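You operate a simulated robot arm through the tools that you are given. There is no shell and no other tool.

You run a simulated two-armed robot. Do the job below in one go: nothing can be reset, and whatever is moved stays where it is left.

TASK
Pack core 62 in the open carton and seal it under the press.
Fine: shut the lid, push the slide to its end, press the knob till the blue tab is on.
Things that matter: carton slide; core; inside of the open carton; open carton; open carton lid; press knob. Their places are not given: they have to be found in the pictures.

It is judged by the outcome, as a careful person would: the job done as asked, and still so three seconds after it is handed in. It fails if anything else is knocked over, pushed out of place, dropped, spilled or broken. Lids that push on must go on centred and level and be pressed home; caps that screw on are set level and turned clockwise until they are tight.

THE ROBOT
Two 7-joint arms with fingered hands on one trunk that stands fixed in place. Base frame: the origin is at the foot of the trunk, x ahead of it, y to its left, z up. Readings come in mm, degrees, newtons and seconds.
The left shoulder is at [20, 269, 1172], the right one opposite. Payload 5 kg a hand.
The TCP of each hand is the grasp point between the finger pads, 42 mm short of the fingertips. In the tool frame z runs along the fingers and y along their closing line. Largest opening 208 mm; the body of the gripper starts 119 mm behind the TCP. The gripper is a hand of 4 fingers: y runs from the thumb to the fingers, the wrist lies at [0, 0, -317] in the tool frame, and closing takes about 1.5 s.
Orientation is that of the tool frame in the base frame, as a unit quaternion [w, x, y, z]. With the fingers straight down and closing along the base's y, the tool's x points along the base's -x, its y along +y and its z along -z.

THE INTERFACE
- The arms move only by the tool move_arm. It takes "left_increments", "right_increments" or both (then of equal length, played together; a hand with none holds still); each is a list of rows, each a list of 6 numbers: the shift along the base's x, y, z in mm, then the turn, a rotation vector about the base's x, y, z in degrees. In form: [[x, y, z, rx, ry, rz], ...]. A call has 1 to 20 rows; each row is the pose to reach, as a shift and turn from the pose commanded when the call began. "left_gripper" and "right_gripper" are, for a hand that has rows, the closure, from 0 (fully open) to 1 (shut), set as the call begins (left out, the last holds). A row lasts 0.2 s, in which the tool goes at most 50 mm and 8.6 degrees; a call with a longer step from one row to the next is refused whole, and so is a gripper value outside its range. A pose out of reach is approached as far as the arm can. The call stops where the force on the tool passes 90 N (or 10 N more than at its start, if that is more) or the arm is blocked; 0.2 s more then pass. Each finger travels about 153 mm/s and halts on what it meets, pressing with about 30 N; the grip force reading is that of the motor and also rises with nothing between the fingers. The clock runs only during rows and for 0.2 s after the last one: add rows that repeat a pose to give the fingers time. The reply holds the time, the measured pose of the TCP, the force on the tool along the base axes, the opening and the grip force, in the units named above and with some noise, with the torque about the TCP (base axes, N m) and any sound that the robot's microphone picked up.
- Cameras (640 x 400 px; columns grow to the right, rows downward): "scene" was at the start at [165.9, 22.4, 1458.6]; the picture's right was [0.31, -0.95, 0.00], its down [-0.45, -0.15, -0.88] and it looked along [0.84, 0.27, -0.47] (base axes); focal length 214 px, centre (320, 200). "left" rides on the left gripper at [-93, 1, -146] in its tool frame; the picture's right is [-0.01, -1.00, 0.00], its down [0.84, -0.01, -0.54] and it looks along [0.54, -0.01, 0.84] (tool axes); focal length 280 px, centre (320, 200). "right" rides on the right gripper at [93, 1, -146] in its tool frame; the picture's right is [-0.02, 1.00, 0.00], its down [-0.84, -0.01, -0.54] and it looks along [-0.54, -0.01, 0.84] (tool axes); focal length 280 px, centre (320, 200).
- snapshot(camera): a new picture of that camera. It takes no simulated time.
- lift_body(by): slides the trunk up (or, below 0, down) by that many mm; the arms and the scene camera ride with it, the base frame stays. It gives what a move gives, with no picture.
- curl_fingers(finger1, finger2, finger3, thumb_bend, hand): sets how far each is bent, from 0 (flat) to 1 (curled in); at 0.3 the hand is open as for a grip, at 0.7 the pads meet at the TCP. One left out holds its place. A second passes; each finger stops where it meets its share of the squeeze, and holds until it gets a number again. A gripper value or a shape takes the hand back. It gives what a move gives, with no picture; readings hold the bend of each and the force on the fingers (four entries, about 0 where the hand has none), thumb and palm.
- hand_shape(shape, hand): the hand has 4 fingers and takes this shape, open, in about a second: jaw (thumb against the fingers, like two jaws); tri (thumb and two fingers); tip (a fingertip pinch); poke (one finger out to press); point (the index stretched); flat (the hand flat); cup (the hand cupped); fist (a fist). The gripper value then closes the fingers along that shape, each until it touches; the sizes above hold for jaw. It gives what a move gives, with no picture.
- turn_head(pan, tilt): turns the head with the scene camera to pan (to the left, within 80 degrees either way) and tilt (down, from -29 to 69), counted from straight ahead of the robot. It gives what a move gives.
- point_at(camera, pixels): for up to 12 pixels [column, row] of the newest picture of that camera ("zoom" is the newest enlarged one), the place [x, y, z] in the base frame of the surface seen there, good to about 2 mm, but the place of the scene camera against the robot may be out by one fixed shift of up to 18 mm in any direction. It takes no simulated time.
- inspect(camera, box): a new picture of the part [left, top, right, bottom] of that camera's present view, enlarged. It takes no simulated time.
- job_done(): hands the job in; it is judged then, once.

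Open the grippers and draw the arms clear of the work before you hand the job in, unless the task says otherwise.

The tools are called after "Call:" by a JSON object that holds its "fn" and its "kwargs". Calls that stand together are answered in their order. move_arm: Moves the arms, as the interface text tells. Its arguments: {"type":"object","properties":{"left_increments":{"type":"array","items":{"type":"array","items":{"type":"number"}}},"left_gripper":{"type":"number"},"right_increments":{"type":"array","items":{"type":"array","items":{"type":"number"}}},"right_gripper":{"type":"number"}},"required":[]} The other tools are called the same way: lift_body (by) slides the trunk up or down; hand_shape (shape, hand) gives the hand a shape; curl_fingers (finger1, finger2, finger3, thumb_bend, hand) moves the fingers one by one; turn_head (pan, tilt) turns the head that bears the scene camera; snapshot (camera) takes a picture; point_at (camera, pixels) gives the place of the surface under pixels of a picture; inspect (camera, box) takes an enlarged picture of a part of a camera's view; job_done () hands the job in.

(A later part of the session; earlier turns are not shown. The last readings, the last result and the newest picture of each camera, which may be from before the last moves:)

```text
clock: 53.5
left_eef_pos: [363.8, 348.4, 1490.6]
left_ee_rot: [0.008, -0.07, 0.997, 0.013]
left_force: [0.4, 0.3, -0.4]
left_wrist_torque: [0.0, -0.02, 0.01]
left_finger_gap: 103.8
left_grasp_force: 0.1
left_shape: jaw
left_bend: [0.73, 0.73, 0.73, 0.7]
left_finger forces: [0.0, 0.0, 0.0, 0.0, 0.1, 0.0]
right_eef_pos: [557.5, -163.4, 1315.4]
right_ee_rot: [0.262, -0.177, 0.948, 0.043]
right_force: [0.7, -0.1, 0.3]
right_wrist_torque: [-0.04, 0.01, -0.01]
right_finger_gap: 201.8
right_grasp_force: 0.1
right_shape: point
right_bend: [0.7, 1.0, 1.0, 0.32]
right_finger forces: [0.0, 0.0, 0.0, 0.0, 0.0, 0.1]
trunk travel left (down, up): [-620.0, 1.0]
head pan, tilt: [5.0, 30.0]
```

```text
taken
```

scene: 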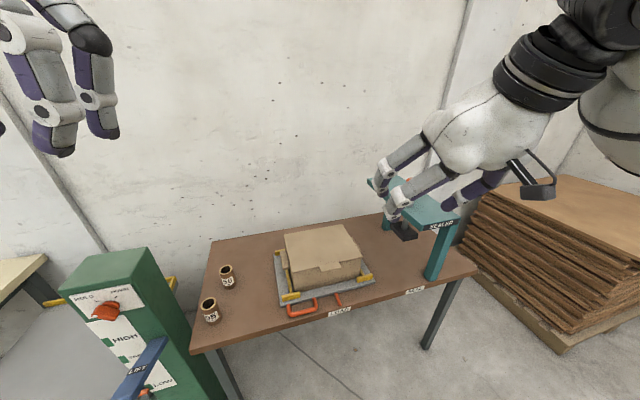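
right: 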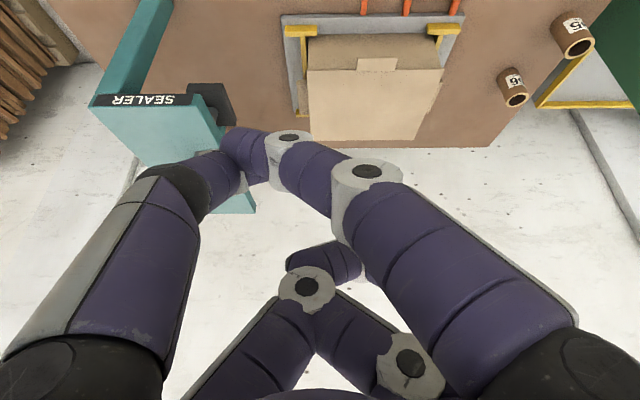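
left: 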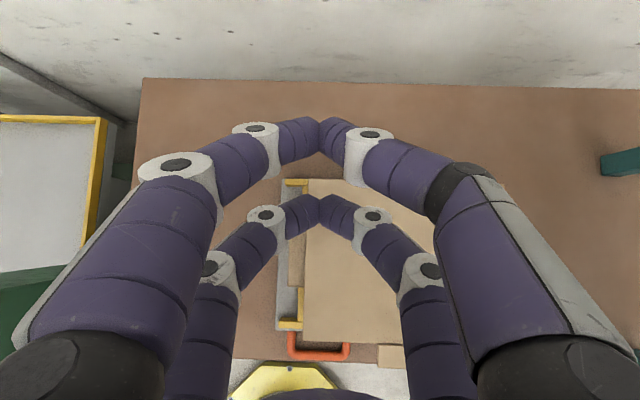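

The fingers look crossed in this shape, so I go back to the jaw shape; I will pinch the right leg of the U-handle with the rear finger pair, fingers vertical, and drag the slide along u.

Call:
{"fn": "hand_shape", "kwargs": {"shape": "jaw", "hand": "right"}}

Call:
{"fn": "snapshot", "kwargs": {"camera": "right"}}

```text
clock: 54.5
left_eef_pos: [363.6, 349.0, 1490.4]
left_ee_rot: [0.006, -0.07, 0.997, 0.012]
left_force: [0.3, -0.2, -0.5]
left_wrist_torque: [0.0, 0.01, -0.02]
left_finger_gap: 103.6
left_grasp_force: 0.0
left_shape: jaw
left_bend: [0.73, 0.73, 0.73, 0.7]
left_finger forces: [0.1, 0.1, 0.1, 0.0, 0.0, 0.1]
right_eef_pos: [557.7, -164.2, 1314.7]
right_ee_rot: [0.262, -0.177, 0.948, 0.043]
right_force: [-0.1, 0.9, -0.1]
right_wrist_torque: [-0.01, -0.04, 0.02]
right_finger_gap: 208.2
right_grasp_force: 0.1
right_shape: jaw
right_bend: [0.3, 0.3, 0.3, 0.3]
right_finger forces: [0.1, 0.0, 0.0, 0.1, 0.0, 0.0]
trunk travel left (down, up): [-620.0, 1.0]
head pan, tilt: [5.0, 30.0]
```

```text
taken
```

right: 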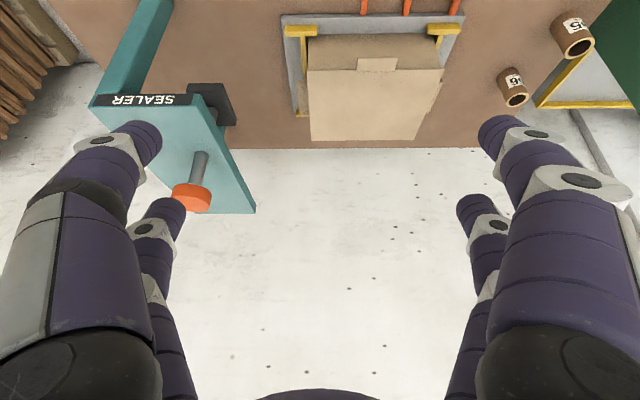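

Jaw is restored. I bring the right hand upright over the handle's right leg, hovering at about (645,66,950) with a medium opening.

Call:
{"fn": "move_arm", "kwargs": {"right_increments": [[9, 23, -36, -1.1, 2.9, 0], [17, 46, -73, -2.2, 5.8, 0], [26, 69, -110, -3.3, 8.7, 0], [35, 92, -146, -4.4, 11.6, 0], [43, 115, -182, -5.5, 14.5, 0], [52, 138, -219, -6.7, 17.4, 0], [61, 161, -256, -7.8, 20.3, 0], [70, 184, -292, -8.9, 23.2, 0], [78, 207, -328, -10, 26.1, 0], [87, 230, -365, -11.1, 29, 0], [87, 230, -365, -11.1, 29, 0]], "right_gripper": 0.6}}

Call:
{"fn": "snapshot", "kwargs": {"camera": "right"}}

Call:
{"fn": "snapshot", "kwargs": {"camera": "scene"}}

```text
clock: 56.9
left_eef_pos: [363.1, 347.7, 1490.9]
left_ee_rot: [0.008, -0.069, 0.997, 0.015]
left_force: [-0.4, -0.5, 1.0]
left_wrist_torque: [0.08, -0.08, -0.01]
left_finger_gap: 103.5
left_grasp_force: 0.1
left_shape: jaw
left_bend: [0.73, 0.73, 0.73, 0.7]
left_finger forces: [0.0, 0.0, 0.0, 0.1, 0.0, 0.1]
right_eef_pos: [641.8, 66.6, 953.2]
right_ee_rot: [-0.002, -0.185, 0.983, -0.005]
right_force: [-0.5, 0.6, 0.5]
right_wrist_torque: [0.1, -0.05, -0.01]
right_finger_gap: 83.6
right_grasp_force: 0.0
right_shape: jaw
right_bend: [0.73, 0.73, 0.73, 0.7]
right_finger forces: [0.0, 0.0, 0.1, 0.1, 0.0, 0.0]
trunk travel left (down, up): [-620.0, 1.0]
head pan, tilt: [5.0, 30.0]
```

```text
taken
```

right: 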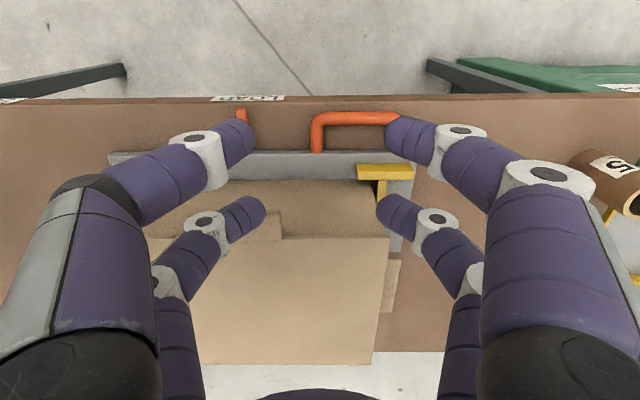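

```text
taken
```

scene: 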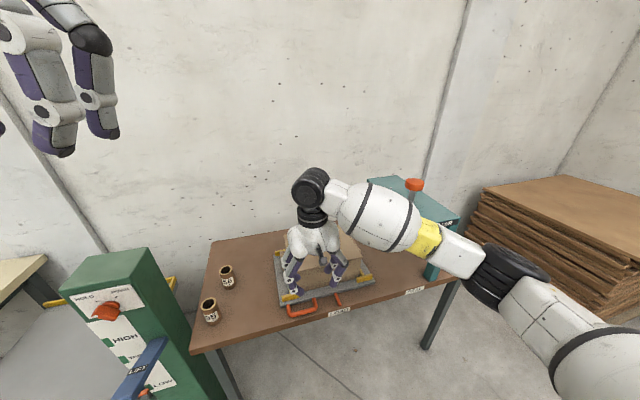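

The handle's right leg shows at (317,135) in the right picture, between the finger pairs. I zoom and measure the handle precisely with this camera.

Call:
{"fn": "inspect", "kwargs": {"camera": "right", "box": [215, 85, 425, 200]}}

```text
3.05 times, centred on (320, 142) of right
```

zoom: 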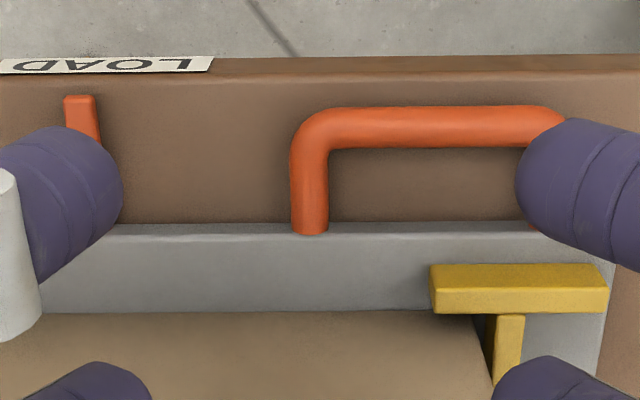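

Call:
{"fn": "point_at", "kwargs": {"camera": "zoom", "pixels": [[310, 190], [310, 225], [312, 150], [330, 120], [430, 118], [540, 115], [400, 180], [250, 180], [230, 225], [400, 225], [80, 110], [88, 135]]}}

Call:
{"fn": "point_at", "kwargs": {"camera": "zoom", "pixels": [[294, 190], [326, 190], [310, 232], [430, 108], [430, 145], [520, 290], [520, 270], [260, 240], [260, 300], [100, 165], [560, 200], [240, 390]]}}

```text
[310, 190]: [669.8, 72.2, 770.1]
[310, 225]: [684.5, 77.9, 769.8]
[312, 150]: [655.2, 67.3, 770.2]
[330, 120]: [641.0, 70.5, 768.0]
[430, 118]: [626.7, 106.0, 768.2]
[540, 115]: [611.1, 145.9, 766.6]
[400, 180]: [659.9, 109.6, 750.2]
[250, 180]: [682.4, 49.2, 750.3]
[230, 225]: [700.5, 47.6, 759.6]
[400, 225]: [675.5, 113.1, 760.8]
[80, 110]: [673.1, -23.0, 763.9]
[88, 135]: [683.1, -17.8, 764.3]
```

```text
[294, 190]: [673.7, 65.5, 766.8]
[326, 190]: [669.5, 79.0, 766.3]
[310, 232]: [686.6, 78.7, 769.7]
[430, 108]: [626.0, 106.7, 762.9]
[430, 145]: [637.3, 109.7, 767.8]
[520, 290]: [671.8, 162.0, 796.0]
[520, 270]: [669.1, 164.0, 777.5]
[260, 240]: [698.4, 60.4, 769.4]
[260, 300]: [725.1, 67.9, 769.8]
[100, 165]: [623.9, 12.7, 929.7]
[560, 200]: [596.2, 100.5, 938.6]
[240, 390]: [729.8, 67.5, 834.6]
```

The right leg is centred at u=173.8 (v 633–669 free, top z 770), table 750. I centre the hand so the rear finger pair falls at v≈651 and descend to z≈803.

Call:
{"fn": "move_arm", "kwargs": {"right_increments": [[5.5, -3, -40, 0, 0, 0], [5.5, -3, -80, 0, 0, 0], [5.5, -3, -115, 0, 0, 0], [5.5, -3, -140, 0, 0, 0], [5.5, -3, -150, 0, 0, 0], [5.5, -3, -150, 0, 0, 0]], "right_gripper": 0.65}}

Call:
{"fn": "snapshot", "kwargs": {"camera": "right"}}

Call:
{"fn": "inspect", "kwargs": {"camera": "scene", "box": [260, 200, 400, 330]}}

```text
clock: 58.2
left_eef_pos: [363.9, 350.7, 1491.3]
left_ee_rot: [0.007, -0.069, 0.997, 0.012]
left_force: [-1.1, -0.1, 0.4]
left_wrist_torque: [-0.02, -0.01, 0.0]
left_finger_gap: 103.6
left_grasp_force: 0.0
left_shape: jaw
left_bend: [0.73, 0.73, 0.73, 0.7]
left_finger forces: [0.1, 0.1, 0.1, 0.0, 0.1, 0.0]
right_eef_pos: [649.5, 64.0, 798.5]
right_ee_rot: [-0.001, -0.185, 0.983, -0.005]
right_force: [-1.7, -1.8, 0.4]
right_wrist_torque: [-0.01, 0.06, -0.02]
right_finger_gap: 72.8
right_grasp_force: 0.0
right_shape: jaw
right_bend: [0.73, 0.74, 0.74, 0.7]
right_finger forces: [0.1, 1.0, 1.7, 0.0, 0.1, 0.1]
trunk travel left (down, up): [-620.0, 1.0]
head pan, tilt: [5.0, 30.0]
```

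```text
taken
```

right: 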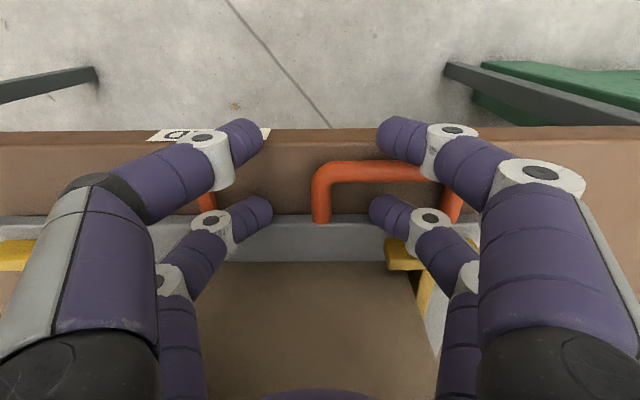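

```text
3.08 times, centred on (330, 265) of scene
```

zoom: 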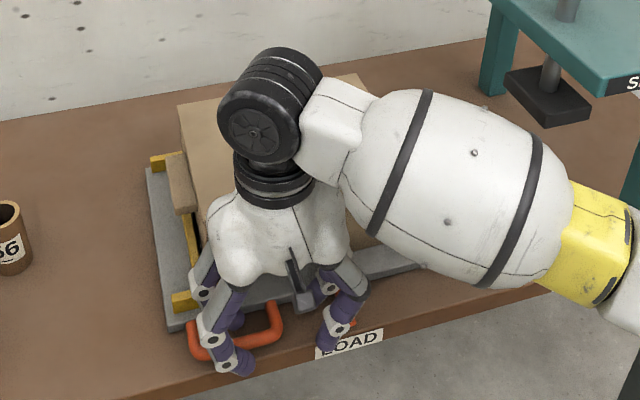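

Small forces (≈2 N) on fingers 2 and 3 show the rear pair brushing something, likely the slide's front edge. I zoom in to see.

Call:
{"fn": "inspect", "kwargs": {"camera": "right", "box": [190, 140, 470, 300]}}

Call:
{"fn": "point_at", "kwargs": {"camera": "right", "pixels": [[385, 208], [378, 220], [258, 210], [262, 222], [395, 135], [245, 135], [320, 215], [320, 190], [300, 222], [340, 230], [400, 250], [350, 222]]}}

```text
2.29 times, centred on (330, 220) of right
```

zoom: 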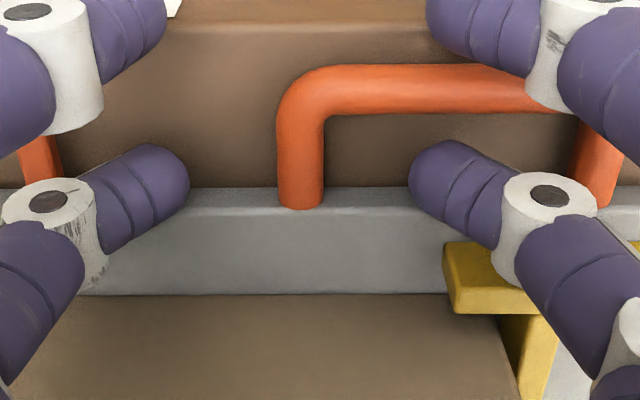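

```text
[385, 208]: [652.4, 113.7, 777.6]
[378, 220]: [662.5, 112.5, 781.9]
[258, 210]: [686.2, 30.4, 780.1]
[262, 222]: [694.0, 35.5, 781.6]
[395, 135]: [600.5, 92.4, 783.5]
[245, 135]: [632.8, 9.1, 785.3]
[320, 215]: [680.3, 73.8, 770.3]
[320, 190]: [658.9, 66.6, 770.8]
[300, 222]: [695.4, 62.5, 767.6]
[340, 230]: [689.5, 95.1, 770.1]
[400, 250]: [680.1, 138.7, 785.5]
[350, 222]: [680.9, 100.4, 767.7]
```

Pair B sits at v≈655 and brushes the slide edge at 669. I shift 4 mm toward the robot, lower 4 mm, and then close on the leg.

Call:
{"fn": "move_arm", "kwargs": {"right_increments": [[-3.7, -1.4, 0, 0, 0, 0], [-3.7, -1.4, -4, 0, 0, 0], [-3.7, -1.4, -4, 0, 0, 0]]}}

Call:
{"fn": "move_arm", "kwargs": {"right_increments": [[-0.1, 0, 0, 0, 0, 0], [-0.1, 0, 0, 0, 0, 0], [-0.1, 0, 0, 0, 0, 0], [-0.1, 0, 0, 0, 0, 0], [-0.1, 0, 0, 0, 0, 0], [-0.1, 0, 0, 0, 0, 0], [-0.1, 0, 0, 0, 0, 0]], "right_gripper": 1.0}}

Call:
{"fn": "snapshot", "kwargs": {"camera": "right"}}

```text
clock: 59.0
left_eef_pos: [364.6, 349.2, 1492.1]
left_ee_rot: [0.006, -0.07, 0.997, 0.012]
left_force: [-0.2, -0.1, 0.1]
left_wrist_torque: [-0.03, -0.06, 0.0]
left_finger_gap: 103.4
left_grasp_force: 0.1
left_shape: jaw
left_bend: [0.73, 0.73, 0.73, 0.7]
left_finger forces: [0.1, 0.0, 0.1, 0.1, 0.0, 0.0]
right_eef_pos: [646.4, 60.7, 795.0]
right_ee_rot: [-0.002, -0.185, 0.983, -0.005]
right_force: [-0.7, -0.4, -0.8]
right_wrist_torque: [0.03, 0.01, 0.0]
right_finger_gap: 73.0
right_grasp_force: 0.1
right_shape: jaw
right_bend: [0.73, 0.74, 0.74, 0.7]
right_finger forces: [0.0, 0.1, 0.0, 0.0, 0.0, 0.0]
trunk travel left (down, up): [-620.0, 1.0]
head pan, tilt: [5.0, 30.0]
```

```text
clock: 60.6
left_eef_pos: [364.6, 349.5, 1491.4]
left_ee_rot: [0.008, -0.07, 0.997, 0.013]
left_force: [-0.5, 0.5, -0.4]
left_wrist_torque: [-0.04, 0.0, -0.02]
left_finger_gap: 103.8
left_grasp_force: 0.0
left_shape: jaw
left_bend: [0.73, 0.73, 0.73, 0.7]
left_finger forces: [0.0, 0.0, 0.1, 0.1, 0.1, 0.0]
right_eef_pos: [646.3, 62.8, 794.9]
right_ee_rot: [-0.001, -0.185, 0.983, -0.006]
right_force: [-0.2, 0.0, 0.8]
right_wrist_torque: [0.02, 0.02, 0.0]
right_finger_gap: 0.3
right_grasp_force: 30.0
right_shape: jaw
right_bend: [0.7, 0.7, 0.7, 0.7]
right_finger forces: [0.1, 0.0, 0.1, 0.0, 0.0, 0.0]
trunk travel left (down, up): [-620.0, 1.0]
head pan, tilt: [5.0, 30.0]
```

```text
taken
```

right: 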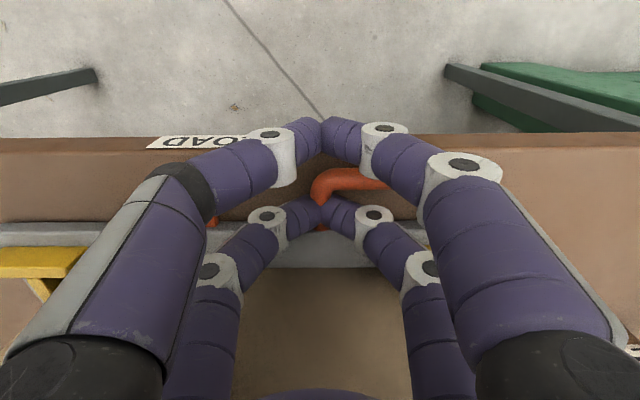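

The rear pair closed to zero without feeling the leg, so the tips passed above it. I measure their height.

Call:
{"fn": "point_at", "kwargs": {"camera": "right", "pixels": [[308, 203], [335, 203], [320, 225], [308, 215], [335, 215], [310, 130], [335, 130], [350, 180], [300, 230]]}}

Call:
{"fn": "inspect", "kwargs": {"camera": "right", "box": [240, 110, 400, 250]}}

```text
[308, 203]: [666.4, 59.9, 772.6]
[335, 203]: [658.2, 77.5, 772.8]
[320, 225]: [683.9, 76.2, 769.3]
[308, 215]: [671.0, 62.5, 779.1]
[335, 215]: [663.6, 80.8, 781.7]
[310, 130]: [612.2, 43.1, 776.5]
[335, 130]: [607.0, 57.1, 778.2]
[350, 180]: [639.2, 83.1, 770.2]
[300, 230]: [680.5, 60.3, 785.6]
```

```text
2.86 times, centred on (320, 180) of right
```

zoom: 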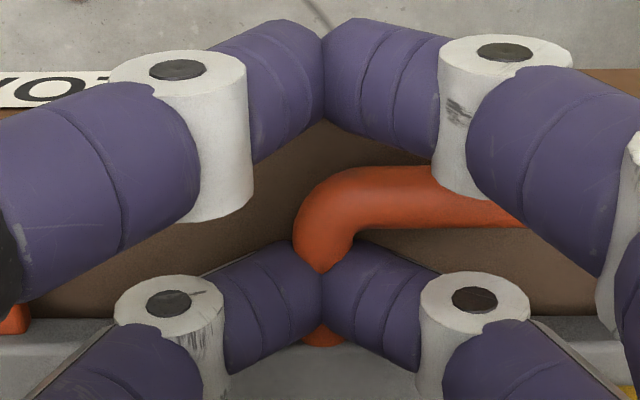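

The closed tips ride just above the leg. I reopen to a ~50 mm gap and lower gently until the tips feel the table, to get deeper beside the leg.

Call:
{"fn": "move_arm", "kwargs": {"right_increments": [[0, 0, 0, 0, 0, 0], [0, 0, 0, 0, 0, 0], [0, 0, 0, 0, 0, 0], [0, 0, -3, 0, 0, 0], [0, 0, -6, 0, 0, 0], [0, 0, -6, 0, 0, 0]], "right_gripper": 0.72}}

Call:
{"fn": "snapshot", "kwargs": {"camera": "right"}}

```text
clock: 62.0
left_eef_pos: [363.2, 348.6, 1492.5]
left_ee_rot: [0.008, -0.07, 0.997, 0.013]
left_force: [-1.4, 0.0, -0.2]
left_wrist_torque: [-0.04, -0.05, 0.0]
left_finger_gap: 103.8
left_grasp_force: 0.1
left_shape: jaw
left_bend: [0.73, 0.73, 0.73, 0.7]
left_finger forces: [0.0, 0.0, 0.0, 0.1, 0.0, 0.0]
right_eef_pos: [645.5, 63.7, 792.2]
right_ee_rot: [0.0, -0.186, 0.983, -0.003]
right_force: [1.4, 0.2, 33.6]
right_wrist_torque: [0.36, -1.03, 0.04]
right_finger_gap: 59.5
right_grasp_force: 0.2
right_shape: jaw
right_bend: [0.73, 0.75, 0.74, 0.7]
right_finger forces: [0.1, 17.5, 16.1, 0.1, 0.1, 0.1]
trunk travel left (down, up): [-620.0, 1.0]
head pan, tilt: [5.0, 30.0]
```

```text
taken
```

right: 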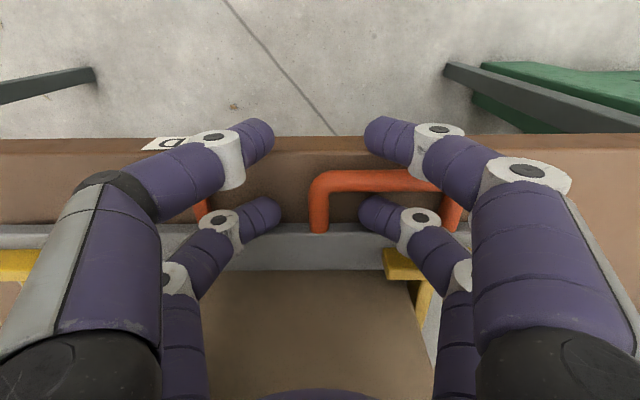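

Fingers 2 and 3 feel the table at TCP z≈792 (33 N). I ease up, narrow the gap to about 30 mm (which shortens the reach), and lower slightly again.

Call:
{"fn": "move_arm", "kwargs": {"right_increments": [[0, 0, 5, 0, 0, 0], [0, 0, 5, 0, 0, 0], [0, 0, 5, 0, 0, 0], [0, 0, 4, 0, 0, 0], [0, 0, 2, 0, 0, 0], [0, 0, 0, 0, 0, 0]], "right_gripper": 0.86}}

```text
clock: 63.5
left_eef_pos: [361.9, 350.4, 1492.5]
left_ee_rot: [0.008, -0.069, 0.997, 0.012]
left_force: [-0.1, -0.2, 1.5]
left_wrist_torque: [0.0, 0.02, -0.01]
left_finger_gap: 103.7
left_grasp_force: 0.0
left_shape: jaw
left_bend: [0.73, 0.73, 0.73, 0.7]
left_finger forces: [0.0, 0.1, 0.0, 0.0, 0.1, 0.1]
right_eef_pos: [645.1, 63.3, 792.2]
right_ee_rot: [0.0, -0.185, 0.983, -0.005]
right_force: [-9.1, 0.7, 39.2]
right_wrist_torque: [0.67, -0.57, 0.14]
right_finger_gap: 31.5
right_grasp_force: 0.1
right_shape: jaw
right_bend: [0.72, 0.74, 0.73, 0.7]
right_finger forces: [0.1, 24.1, 14.6, 0.0, 0.1, 0.0]
trunk travel left (down, up): [-620.0, 1.0]
head pan, tilt: [5.0, 30.0]
```

Still 39 N upward at z≈792 with a 31 mm gap. I look closely before doing more.

Call:
{"fn": "inspect", "kwargs": {"camera": "right", "box": [220, 150, 430, 290]}}

Call:
{"fn": "inspect", "kwargs": {"camera": "scene", "box": [280, 255, 360, 325]}}

```text
2.86 times, centred on (325, 220) of right
```

zoom: 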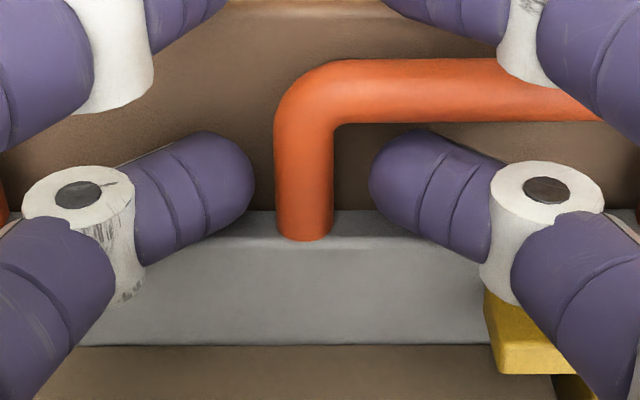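

```text
5.71 times, centred on (320, 290) of scene
```

zoom: 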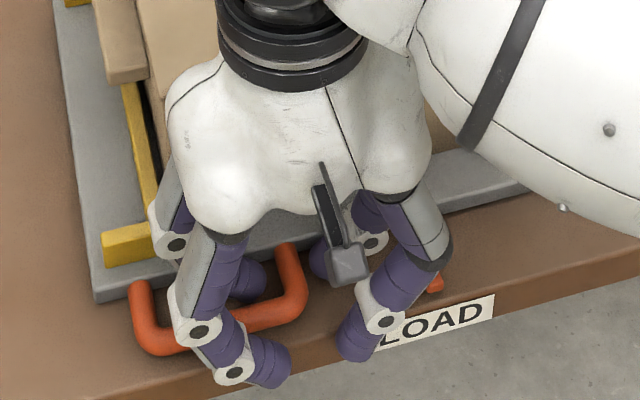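

The white knuckles of the rear pair seem to sit over the slide's front edge. I measure them.

Call:
{"fn": "inspect", "kwargs": {"camera": "right", "box": [220, 150, 430, 290]}}

Call:
{"fn": "point_at", "kwargs": {"camera": "zoom", "pixels": [[125, 290], [100, 240], [505, 290], [545, 190], [490, 250], [230, 160], [240, 200], [390, 160], [385, 200], [150, 250], [305, 225], [520, 330]]}}

```text
2.86 times, centred on (325, 220) of right
```

zoom: 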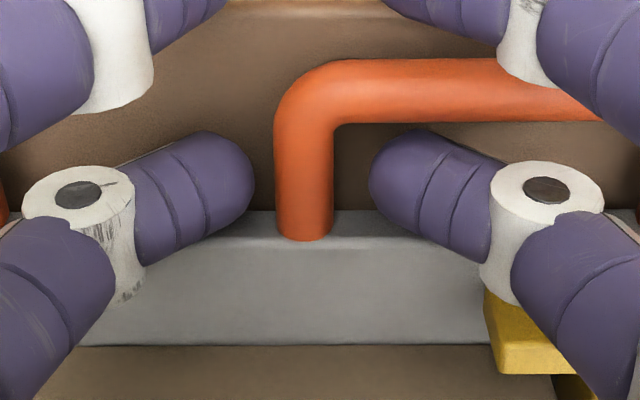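

```text
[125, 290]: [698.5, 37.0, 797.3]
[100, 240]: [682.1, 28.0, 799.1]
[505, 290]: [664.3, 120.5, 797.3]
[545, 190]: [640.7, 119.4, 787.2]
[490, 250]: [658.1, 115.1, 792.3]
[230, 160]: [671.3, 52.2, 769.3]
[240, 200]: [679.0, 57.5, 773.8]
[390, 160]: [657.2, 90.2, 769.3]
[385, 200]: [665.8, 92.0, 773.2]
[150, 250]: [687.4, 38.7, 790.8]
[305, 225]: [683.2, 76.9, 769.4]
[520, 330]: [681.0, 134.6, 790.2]
```

The rear tips (bottoms ≈750) are touching the table, with the leg between them, so they overlap the leg's height (756–770). I ease up 3 mm and try pushing 30 mm along +u with this gap.

Call:
{"fn": "move_arm", "kwargs": {"right_increments": [[0, 0, 6, 0, 0, 0], [3, -8, 6, 0, 0, 0], [6, -16, 6, 0, 0, 0], [9, -23, 6, 0, 0, 0], [11, -28, 6, 0, 0, 0], [11, -28, 6, 0, 0, 0]]}}

Call:
{"fn": "snapshot", "kwargs": {"camera": "right"}}

Call:
{"fn": "inspect", "kwargs": {"camera": "scene", "box": [270, 240, 450, 330]}}

```text
clock: 64.8
left_eef_pos: [364.3, 348.1, 1492.3]
left_ee_rot: [0.006, -0.07, 0.997, 0.013]
left_force: [0.0, -0.3, 0.1]
left_wrist_torque: [0.01, 0.01, 0.01]
left_finger_gap: 103.8
left_grasp_force: 0.1
left_shape: jaw
left_bend: [0.73, 0.73, 0.73, 0.7]
left_finger forces: [0.1, 0.0, 0.1, 0.0, 0.1, 0.0]
right_eef_pos: [656.7, 33.6, 795.1]
right_ee_rot: [-0.002, -0.185, 0.983, -0.005]
right_force: [-0.8, 0.3, 0.6]
right_wrist_torque: [0.0, 0.02, 0.01]
right_finger_gap: 29.7
right_grasp_force: 0.2
right_shape: jaw
right_bend: [0.72, 0.72, 0.72, 0.7]
right_finger forces: [0.0, 0.0, 0.0, 0.1, 0.0, 0.0]
trunk travel left (down, up): [-620.0, 1.0]
head pan, tilt: [5.0, 30.0]
```

```text
taken
```

right: 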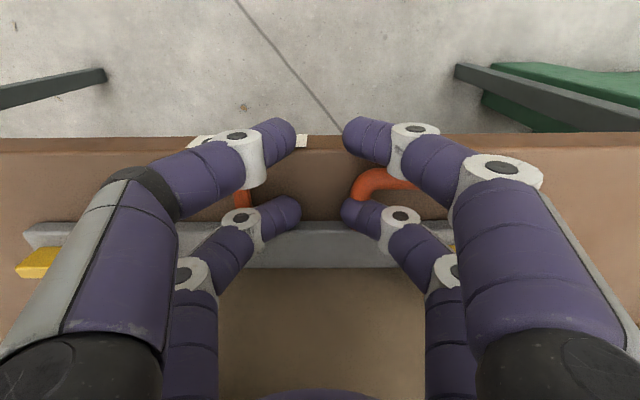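

```text
3.56 times, centred on (360, 285) of scene
```

zoom: 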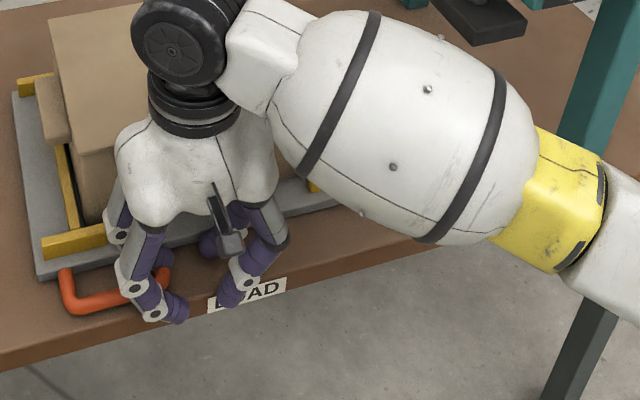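

The slide did not move and no force was felt; the inside finger now appears at the leg's position. I zoom to see whether it is above the leg.

Call:
{"fn": "inspect", "kwargs": {"camera": "right", "box": [280, 150, 440, 270]}}

Call:
{"fn": "inspect", "kwargs": {"camera": "scene", "box": [275, 270, 345, 325]}}

```text
3.33 times, centred on (360, 210) of right
```

zoom: 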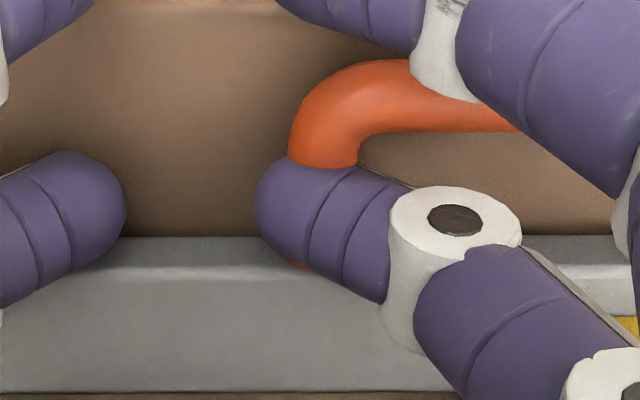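

```text
7.27 times, centred on (310, 298) of scene
```

zoom: 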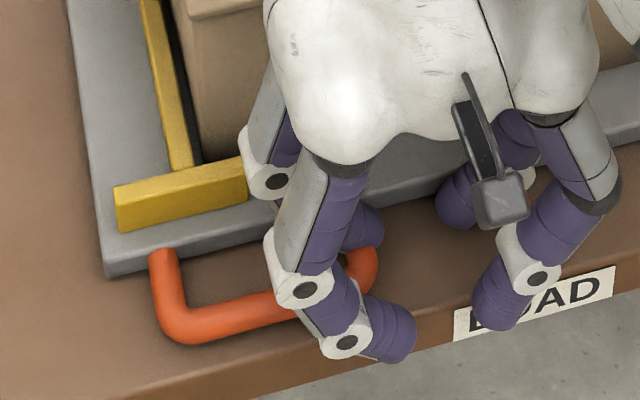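

The finger seems to ride over the leg. I lower 4 mm here to feel whether the leg is underneath it.

Call:
{"fn": "move_arm", "kwargs": {"right_increments": [[0, 0, -2, 0, 0, 0], [0, 0, -4, 0, 0, 0], [0, 0, -4, 0, 0, 0]]}}

Call:
{"fn": "inspect", "kwargs": {"camera": "right", "box": [220, 150, 430, 290]}}

```text
clock: 65.7
left_eef_pos: [362.8, 349.0, 1491.0]
left_ee_rot: [0.008, -0.07, 0.997, 0.013]
left_force: [-0.2, 0.4, 0.1]
left_wrist_torque: [0.0, 0.02, 0.02]
left_finger_gap: 103.7
left_grasp_force: 0.0
left_shape: jaw
left_bend: [0.73, 0.73, 0.73, 0.7]
left_finger forces: [0.0, 0.0, 0.1, 0.0, 0.1, 0.0]
right_eef_pos: [656.5, 34.2, 793.2]
right_ee_rot: [-0.001, -0.186, 0.983, -0.005]
right_force: [-0.8, -0.5, 15.3]
right_wrist_torque: [0.28, -0.35, 0.07]
right_finger_gap: 30.0
right_grasp_force: 0.1
right_shape: jaw
right_bend: [0.72, 0.73, 0.73, 0.7]
right_finger forces: [0.1, 8.9, 5.9, 0.0, 0.0, 0.0]
trunk travel left (down, up): [-620.0, 1.0]
head pan, tilt: [5.0, 30.0]
```

```text
2.86 times, centred on (325, 220) of right
```

zoom: 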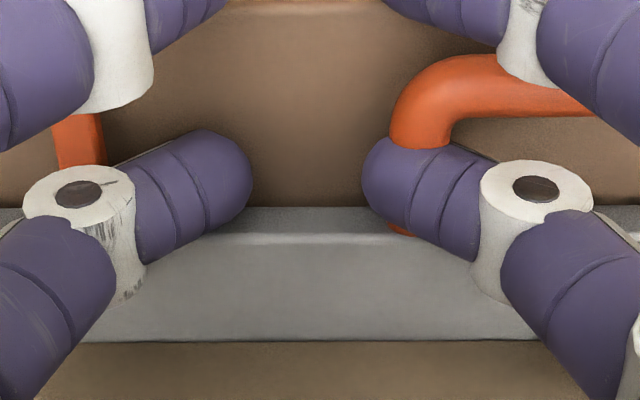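

Both rear fingers feel the same level (table) although one is at the leg, so I doubt the leg offers contact. I lift, move the rear pair over the handle's front bar (v≈623), and press down gently to test whether the bar is solid.

Call:
{"fn": "move_arm", "kwargs": {"right_increments": [[0, 0, 15, 0, 0, 0], [0, 0, 35, 0, 0, 0], [-13, -1, 40, 0, 0, 0], [-32, 10, 40, 0, 0, 0], [-42, 24, 40, 0, 0, 0], [-42, 24, 40, 0, 0, 0]], "right_gripper": 1.0}}

Call:
{"fn": "snapshot", "kwargs": {"camera": "right"}}

```text
clock: 67.0
left_eef_pos: [363.7, 349.6, 1491.3]
left_ee_rot: [0.007, -0.07, 0.997, 0.013]
left_force: [0.6, 0.3, -0.1]
left_wrist_torque: [0.01, -0.01, -0.01]
left_finger_gap: 103.6
left_grasp_force: 0.1
left_shape: jaw
left_bend: [0.73, 0.73, 0.73, 0.7]
left_finger forces: [0.0, 0.1, 0.0, 0.0, 0.0, 0.0]
right_eef_pos: [613.8, 58.4, 831.2]
right_ee_rot: [-0.002, -0.184, 0.983, -0.005]
right_force: [0.3, -0.2, 0.9]
right_wrist_torque: [-0.01, 0.03, 0.02]
right_finger_gap: 0.3
right_grasp_force: 29.9
right_shape: jaw
right_bend: [0.7, 0.74, 0.74, 0.7]
right_finger forces: [0.1, 0.0, 0.0, 0.0, 0.1, 0.1]
trunk travel left (down, up): [-620.0, 1.0]
head pan, tilt: [5.0, 30.0]
```

```text
taken
```

right: 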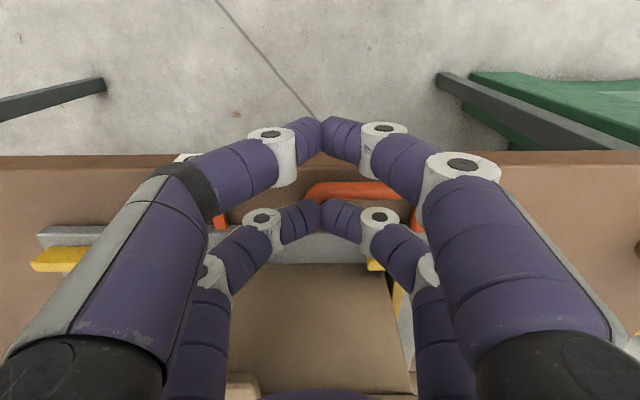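

The rear closed tips are above the bar line (v≈620). I shift 30 mm left along the bar and descend slowly; contact should come at TCP z≈813 if the bar is solid.

Call:
{"fn": "move_arm", "kwargs": {"right_increments": [[-6, 14, 0, 0, 0, 0], [-11, 28, 0, 0, 0, 0], [-11, 28, -8, 0, 0, 0], [-11, 28, -14, 0, 0, 0], [-11, 28, -20, 0, 0, 0], [-11, 28, -20, 0, 0, 0]]}}

Call:
{"fn": "snapshot", "kwargs": {"camera": "right"}}

```text
clock: 68.5
left_eef_pos: [364.2, 349.7, 1490.9]
left_ee_rot: [0.008, -0.07, 0.997, 0.012]
left_force: [0.0, -0.3, 0.1]
left_wrist_torque: [0.0, -0.03, -0.03]
left_finger_gap: 103.6
left_grasp_force: 0.1
left_shape: jaw
left_bend: [0.73, 0.73, 0.73, 0.7]
left_finger forces: [0.1, 0.0, 0.0, 0.0, 0.1, 0.0]
right_eef_pos: [604.1, 86.5, 811.8]
right_ee_rot: [-0.002, -0.186, 0.982, -0.005]
right_force: [0.0, 0.1, -0.7]
right_wrist_torque: [-0.03, -0.01, 0.0]
right_finger_gap: 0.2
right_grasp_force: 30.2
right_shape: jaw
right_bend: [0.7, 0.74, 0.74, 0.7]
right_finger forces: [0.0, 0.0, 0.0, 0.0, 0.0, 0.1]
trunk travel left (down, up): [-620.0, 1.0]
head pan, tilt: [5.0, 30.0]
```

```text
taken
```

right: 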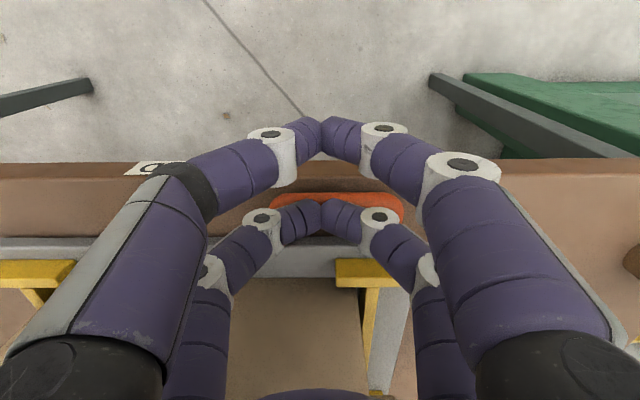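

No contact yet at 811.8, bar and tips nearly aligned. I go on 8 mm more.

Call:
{"fn": "move_arm", "kwargs": {"right_increments": [[0, 0, -3, 0, 0, 0], [0, 0, -6, 0, 0, 0], [0, 0, -9, 0, 0, 0], [0, 0, -9, 0, 0, 0]]}}

Call:
{"fn": "inspect", "kwargs": {"camera": "right", "box": [230, 150, 430, 270]}}

```text
clock: 69.5
left_eef_pos: [362.4, 348.4, 1492.2]
left_ee_rot: [0.007, -0.069, 0.997, 0.012]
left_force: [-0.5, 0.3, -0.1]
left_wrist_torque: [0.02, -0.03, 0.01]
left_finger_gap: 103.9
left_grasp_force: 0.0
left_shape: jaw
left_bend: [0.73, 0.73, 0.73, 0.7]
left_finger forces: [0.0, 0.1, 0.0, 0.1, 0.0, 0.1]
right_eef_pos: [603.0, 86.5, 806.7]
right_ee_rot: [0.0, -0.186, 0.983, -0.004]
right_force: [-0.8, -1.7, 34.4]
right_wrist_torque: [0.29, -1.03, -0.05]
right_finger_gap: 0.0
right_grasp_force: 30.0
right_shape: jaw
right_bend: [0.7, 0.75, 0.75, 0.7]
right_finger forces: [0.0, 0.0, 0.1, 0.1, 0.0, 0.0]
trunk travel left (down, up): [-620.0, 1.0]
head pan, tilt: [5.0, 30.0]
```

```text
3.20 times, centred on (330, 210) of right
```

zoom: 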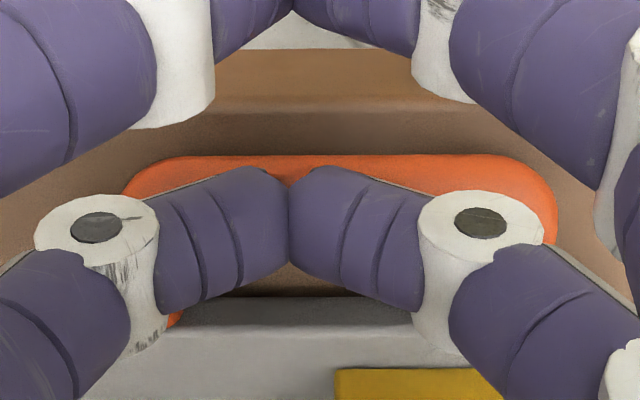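

At z≈807 the bar itself pushes back (34 N), so the front bar is solid while the leg is not. I will pinch the bar with the fingers closing along v: first I lift and turn the hand -90° about the vertical.

Call:
{"fn": "move_arm", "kwargs": {"right_increments": [[0, 0, 25, 0, 0, 0], [0, 0, 60, 0, 0, -6], [5, 0, 95, 0, 0, -14], [9, 0, 110, 0, 0, -22], [13, 0, 110, 0, 0, -30], [17, 0, 110, 0, 0, -38], [21, 0, 110, 0, 0, -46], [25, 0, 110, 0, 0, -54], [29, 0, 110, 0, 0, -62], [32, 0, 110, 0, 0, -70], [34, -1, 110, 0, 0, -78], [34, -1, 110, 0, 0, -85], [34, -1, 110, 0, 0, -90], [34, -1, 110, 0, 0, -90]], "right_gripper": 0.75}}

Call:
{"fn": "snapshot", "kwargs": {"camera": "right"}}

Call:
{"fn": "snapshot", "kwargs": {"camera": "scene"}}

```text
clock: 72.5
left_eef_pos: [363.3, 349.4, 1490.2]
left_ee_rot: [0.007, -0.07, 0.997, 0.012]
left_force: [-0.1, -0.3, 1.1]
left_wrist_torque: [0.01, -0.01, -0.03]
left_finger_gap: 103.7
left_grasp_force: 0.1
left_shape: jaw
left_bend: [0.73, 0.73, 0.73, 0.7]
left_finger forces: [0.0, 0.0, 0.1, 0.0, 0.0, 0.0]
right_eef_pos: [638.9, 85.5, 912.7]
right_ee_rot: [-0.004, 0.564, 0.825, -0.002]
right_force: [-0.4, 0.8, 0.9]
right_wrist_torque: [0.02, 0.02, 0.01]
right_finger_gap: 51.7
right_grasp_force: 0.1
right_shape: jaw
right_bend: [0.73, 0.73, 0.73, 0.7]
right_finger forces: [0.0, 0.1, 0.1, 0.0, 0.0, 0.1]
trunk travel left (down, up): [-620.0, 1.0]
head pan, tilt: [5.0, 30.0]
```

```text
taken
```

right: 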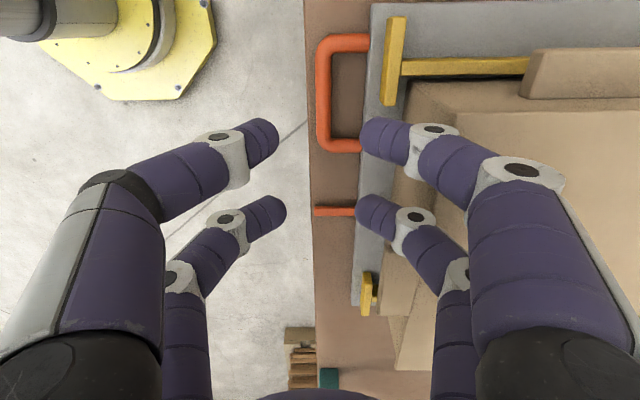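

```text
taken
```

scene: 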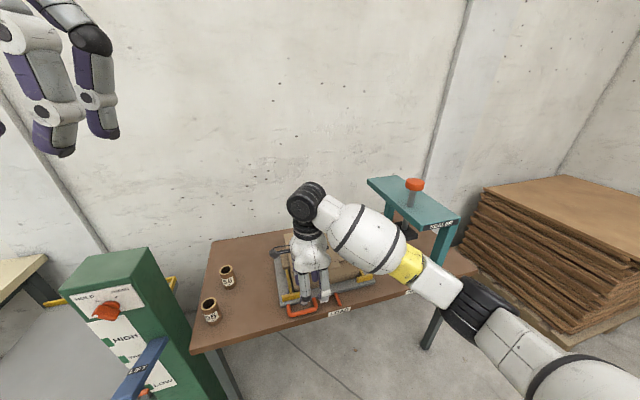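

The hand is turned (tool y = +v). Now I tilt it 20° so the wrist leans toward the robot, keeping the TCP above the bar.

Call:
{"fn": "move_arm", "kwargs": {"right_increments": [[0, 0, 0, 2.4, -6.2, 0], [0, 0, 0, 4.8, -12.5, 0], [0, 0, -10, 7.2, -18.7, 0], [0, 0, -20, 7.2, -18.7, 0], [0, 0, -20, 7.2, -18.7, 0]], "right_gripper": 0.75}}

Call:
{"fn": "inspect", "kwargs": {"camera": "right", "box": [220, 30, 440, 250]}}

```text
clock: 73.7
left_eef_pos: [363.6, 349.2, 1491.4]
left_ee_rot: [0.008, -0.07, 0.997, 0.013]
left_force: [-0.8, -1.1, 0.4]
left_wrist_torque: [0.06, -0.03, 0.01]
left_finger_gap: 103.6
left_grasp_force: 0.1
left_shape: jaw
left_bend: [0.73, 0.73, 0.73, 0.7]
left_finger forces: [0.1, 0.0, 0.0, 0.1, 0.0, 0.1]
right_eef_pos: [637.9, 85.3, 895.0]
right_ee_rot: [0.095, 0.555, 0.814, 0.142]
right_force: [0.1, 0.6, 0.3]
right_wrist_torque: [0.02, -0.02, 0.01]
right_finger_gap: 52.0
right_grasp_force: 0.0
right_shape: jaw
right_bend: [0.73, 0.73, 0.73, 0.7]
right_finger forces: [0.1, 0.1, 0.0, 0.0, 0.1, 0.0]
trunk travel left (down, up): [-620.0, 1.0]
head pan, tilt: [5.0, 30.0]
```

```text
1.82 times, centred on (330, 140) of right
```

zoom: 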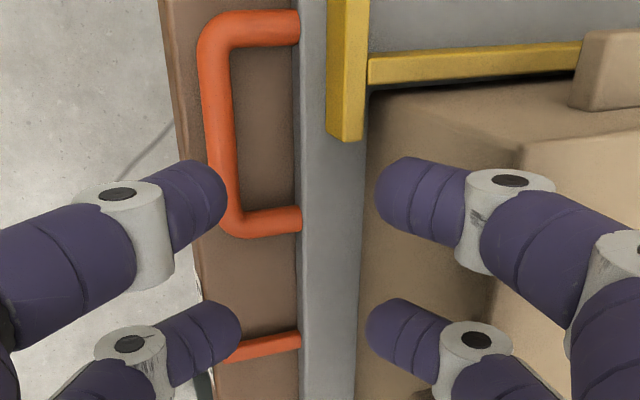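

Now I measure the bar (215,100 in the zoom), its right leg and the fingertips with this view.

Call:
{"fn": "point_at", "kwargs": {"camera": "zoom", "pixels": [[215, 80], [218, 140], [222, 180], [235, 225], [270, 222], [260, 30], [345, 125], [330, 200], [305, 200], [205, 190], [395, 190], [270, 345]]}}

Call:
{"fn": "point_at", "kwargs": {"camera": "zoom", "pixels": [[202, 100], [232, 100], [220, 190], [380, 195], [235, 325], [372, 325], [265, 150], [500, 300], [350, 100], [300, 100], [240, 335], [180, 100]]}}

```text
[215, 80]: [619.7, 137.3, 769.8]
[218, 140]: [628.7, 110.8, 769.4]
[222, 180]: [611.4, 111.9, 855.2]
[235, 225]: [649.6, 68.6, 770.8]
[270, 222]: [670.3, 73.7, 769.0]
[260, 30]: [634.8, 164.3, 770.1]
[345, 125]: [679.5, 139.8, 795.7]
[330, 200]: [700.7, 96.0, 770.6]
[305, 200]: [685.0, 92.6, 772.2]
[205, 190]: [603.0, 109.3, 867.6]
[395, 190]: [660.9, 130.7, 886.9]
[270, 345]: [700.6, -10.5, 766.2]
```

```text
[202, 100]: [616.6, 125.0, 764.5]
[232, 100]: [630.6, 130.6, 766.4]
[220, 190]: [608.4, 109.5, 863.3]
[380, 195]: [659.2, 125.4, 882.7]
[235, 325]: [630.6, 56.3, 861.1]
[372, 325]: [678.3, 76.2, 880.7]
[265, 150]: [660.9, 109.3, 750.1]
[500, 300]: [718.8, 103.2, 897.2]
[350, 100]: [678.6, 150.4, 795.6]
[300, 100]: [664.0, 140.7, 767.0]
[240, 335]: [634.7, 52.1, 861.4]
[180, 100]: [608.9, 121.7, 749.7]
```

The front bar is solid with its left end at u≈67, v≈627.5, z≈762. Better than friction: I push that left end with the closed fingers' side. I close the hand, reduce the tilt to 12°, and go left of the handle at about (586,207), first at z≈850.

Call:
{"fn": "move_arm", "kwargs": {"right_increments": [[-5, 12, 0, -1, 2.5, 0], [-15, 36, 0, -2, 5, 0], [-26, 61, -5, -2.9, 7.5, 0], [-40, 92, -20, -2.9, 7.5, 0], [-52, 121, -45, -2.9, 7.5, 0], [-52, 121, -45, -2.9, 7.5, 0], [-52, 121, -45, -2.9, 7.5, 0]], "right_gripper": 1.0}}

Call:
{"fn": "snapshot", "kwargs": {"camera": "right"}}

Call:
{"fn": "inspect", "kwargs": {"camera": "scene", "box": [200, 200, 380, 330]}}

```text
clock: 75.2
left_eef_pos: [364.9, 350.0, 1491.4]
left_ee_rot: [0.007, -0.07, 0.997, 0.013]
left_force: [0.2, 0.0, -0.7]
left_wrist_torque: [-0.01, 0.0, -0.01]
left_finger_gap: 103.6
left_grasp_force: 0.1
left_shape: jaw
left_bend: [0.73, 0.73, 0.73, 0.7]
left_finger forces: [0.0, 0.0, 0.0, 0.1, 0.0, 0.0]
right_eef_pos: [587.7, 206.2, 848.0]
right_ee_rot: [0.055, 0.561, 0.822, 0.084]
right_force: [0.0, 0.6, -0.1]
right_wrist_torque: [0.0, 0.04, -0.05]
right_finger_gap: 0.0
right_grasp_force: 30.2
right_shape: jaw
right_bend: [0.7, 0.7, 0.7, 0.7]
right_finger forces: [0.1, 0.0, 0.1, 0.0, 0.0, 0.0]
trunk travel left (down, up): [-620.0, 1.0]
head pan, tilt: [5.0, 30.0]
```

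```text
taken
```

right: 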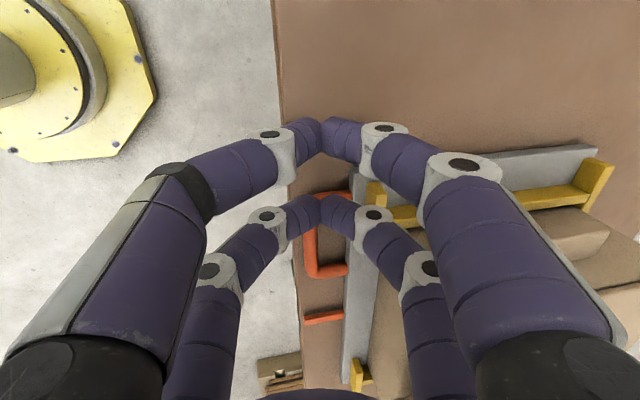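

```text
3.08 times, centred on (290, 265) of scene
```

zoom: 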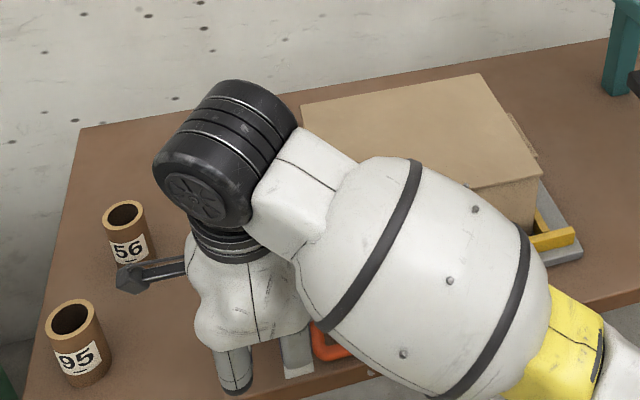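

The hand is left of the handle (u≈19, right finger pair's side at u≈55, handle's end at ≈67). I descend 53 mm toward the table beside it.

Call:
{"fn": "move_arm", "kwargs": {"right_increments": [[-1.5, 0, -20, 0, 0, 0], [-1.5, 0, -40, 0, 0, 0], [-1.5, 0, -53, 0, 0, 0], [-1.5, 0, -53, 0, 0, 0]]}}

Call:
{"fn": "snapshot", "kwargs": {"camera": "right"}}

```text
clock: 76.2
left_eef_pos: [364.1, 349.5, 1491.1]
left_ee_rot: [0.007, -0.07, 0.997, 0.013]
left_force: [-0.3, 0.0, 0.3]
left_wrist_torque: [-0.01, 0.0, 0.02]
left_finger_gap: 103.5
left_grasp_force: 0.1
left_shape: jaw
left_bend: [0.73, 0.73, 0.73, 0.7]
left_finger forces: [0.0, 0.1, 0.1, 0.1, 0.1, 0.0]
right_eef_pos: [584.9, 208.3, 794.6]
right_ee_rot: [0.055, 0.56, 0.822, 0.084]
right_force: [0.0, -0.5, 1.5]
right_wrist_torque: [0.02, -0.01, -0.01]
right_finger_gap: 0.1
right_grasp_force: 29.9
right_shape: jaw
right_bend: [0.7, 0.7, 0.7, 0.7]
right_finger forces: [0.1, 0.0, 0.0, 0.0, 0.0, 0.1]
trunk travel left (down, up): [-620.0, 1.0]
head pan, tilt: [5.0, 30.0]
```

```text
taken
```

right: 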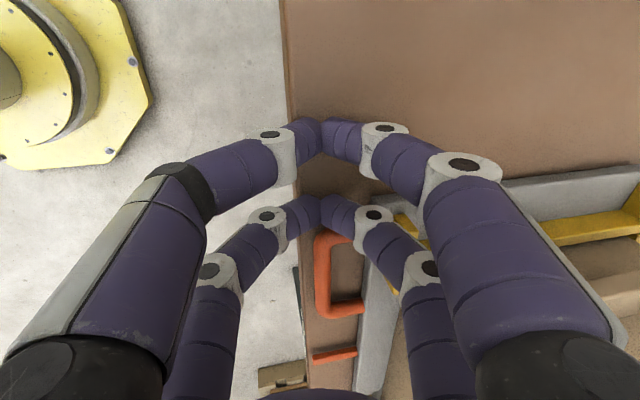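

The closed tips are just left of the handle's end, at table height without contact. I push 35 mm along +u in small steps and watch the force.

Call:
{"fn": "move_arm", "kwargs": {"right_increments": [[2, -6, 0, 0, 0, 0], [5, -12, 0, 0, 0, 0], [7, -19, 0, 0, 0, 0], [10, -26, 0, 0, 0, 0], [12.6, -32.6, 0, 0, 0, 0], [12.6, -32.6, 0, 0, 0, 0]]}}

Call:
{"fn": "snapshot", "kwargs": {"camera": "right"}}

Call:
{"fn": "inspect", "kwargs": {"camera": "scene", "box": [200, 200, 450, 330]}}

```text
clock: 77.7
left_eef_pos: [363.6, 350.2, 1490.9]
left_ee_rot: [0.008, -0.069, 0.997, 0.013]
left_force: [-1.5, -0.3, 0.6]
left_wrist_torque: [-0.01, 0.0, -0.01]
left_finger_gap: 103.6
left_grasp_force: 0.0
left_shape: jaw
left_bend: [0.73, 0.73, 0.73, 0.7]
left_finger forces: [0.0, 0.0, 0.0, 0.0, 0.0, 0.0]
right_eef_pos: [596.8, 172.6, 795.4]
right_ee_rot: [0.055, 0.561, 0.822, 0.084]
right_force: [-1.1, 1.9, 6.1]
right_wrist_torque: [0.2, 0.08, 0.02]
right_finger_gap: 0.0
right_grasp_force: 29.6
right_shape: jaw
right_bend: [0.7, 0.7, 0.7, 0.7]
right_finger forces: [0.1, 0.1, 0.0, 0.1, 0.0, 0.1]
trunk travel left (down, up): [-620.0, 1.0]
head pan, tilt: [5.0, 30.0]
```

```text
taken
```

right: 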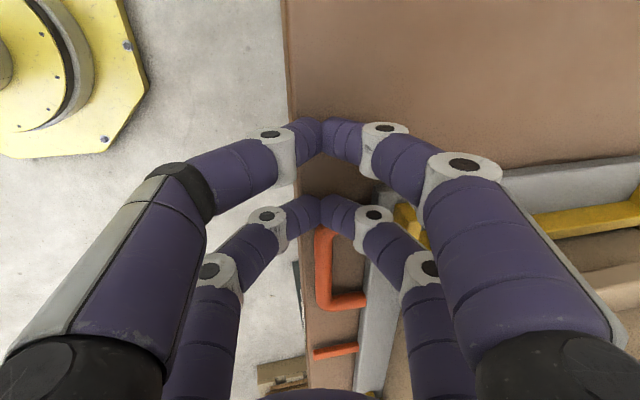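

```text
2.56 times, centred on (325, 265) of scene
```

zoom: 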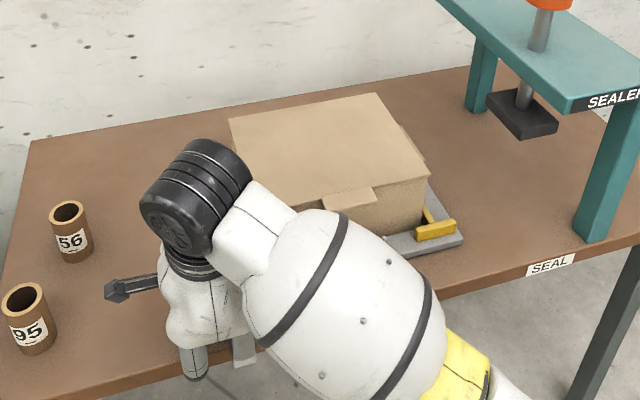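

The handle now keeps its place relative to the fingers (force ≈2 N along -u), so the slide seems to be moving along. I verify with the slide's right corner position.

Call:
{"fn": "point_at", "kwargs": {"camera": "zoom", "pixels": [[462, 240], [425, 178], [235, 122], [376, 97], [435, 230], [550, 265]]}}

```text
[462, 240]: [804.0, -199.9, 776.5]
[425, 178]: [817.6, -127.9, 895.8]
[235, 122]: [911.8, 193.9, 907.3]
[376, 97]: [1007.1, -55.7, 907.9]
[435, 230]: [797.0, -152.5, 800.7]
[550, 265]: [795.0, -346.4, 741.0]
```

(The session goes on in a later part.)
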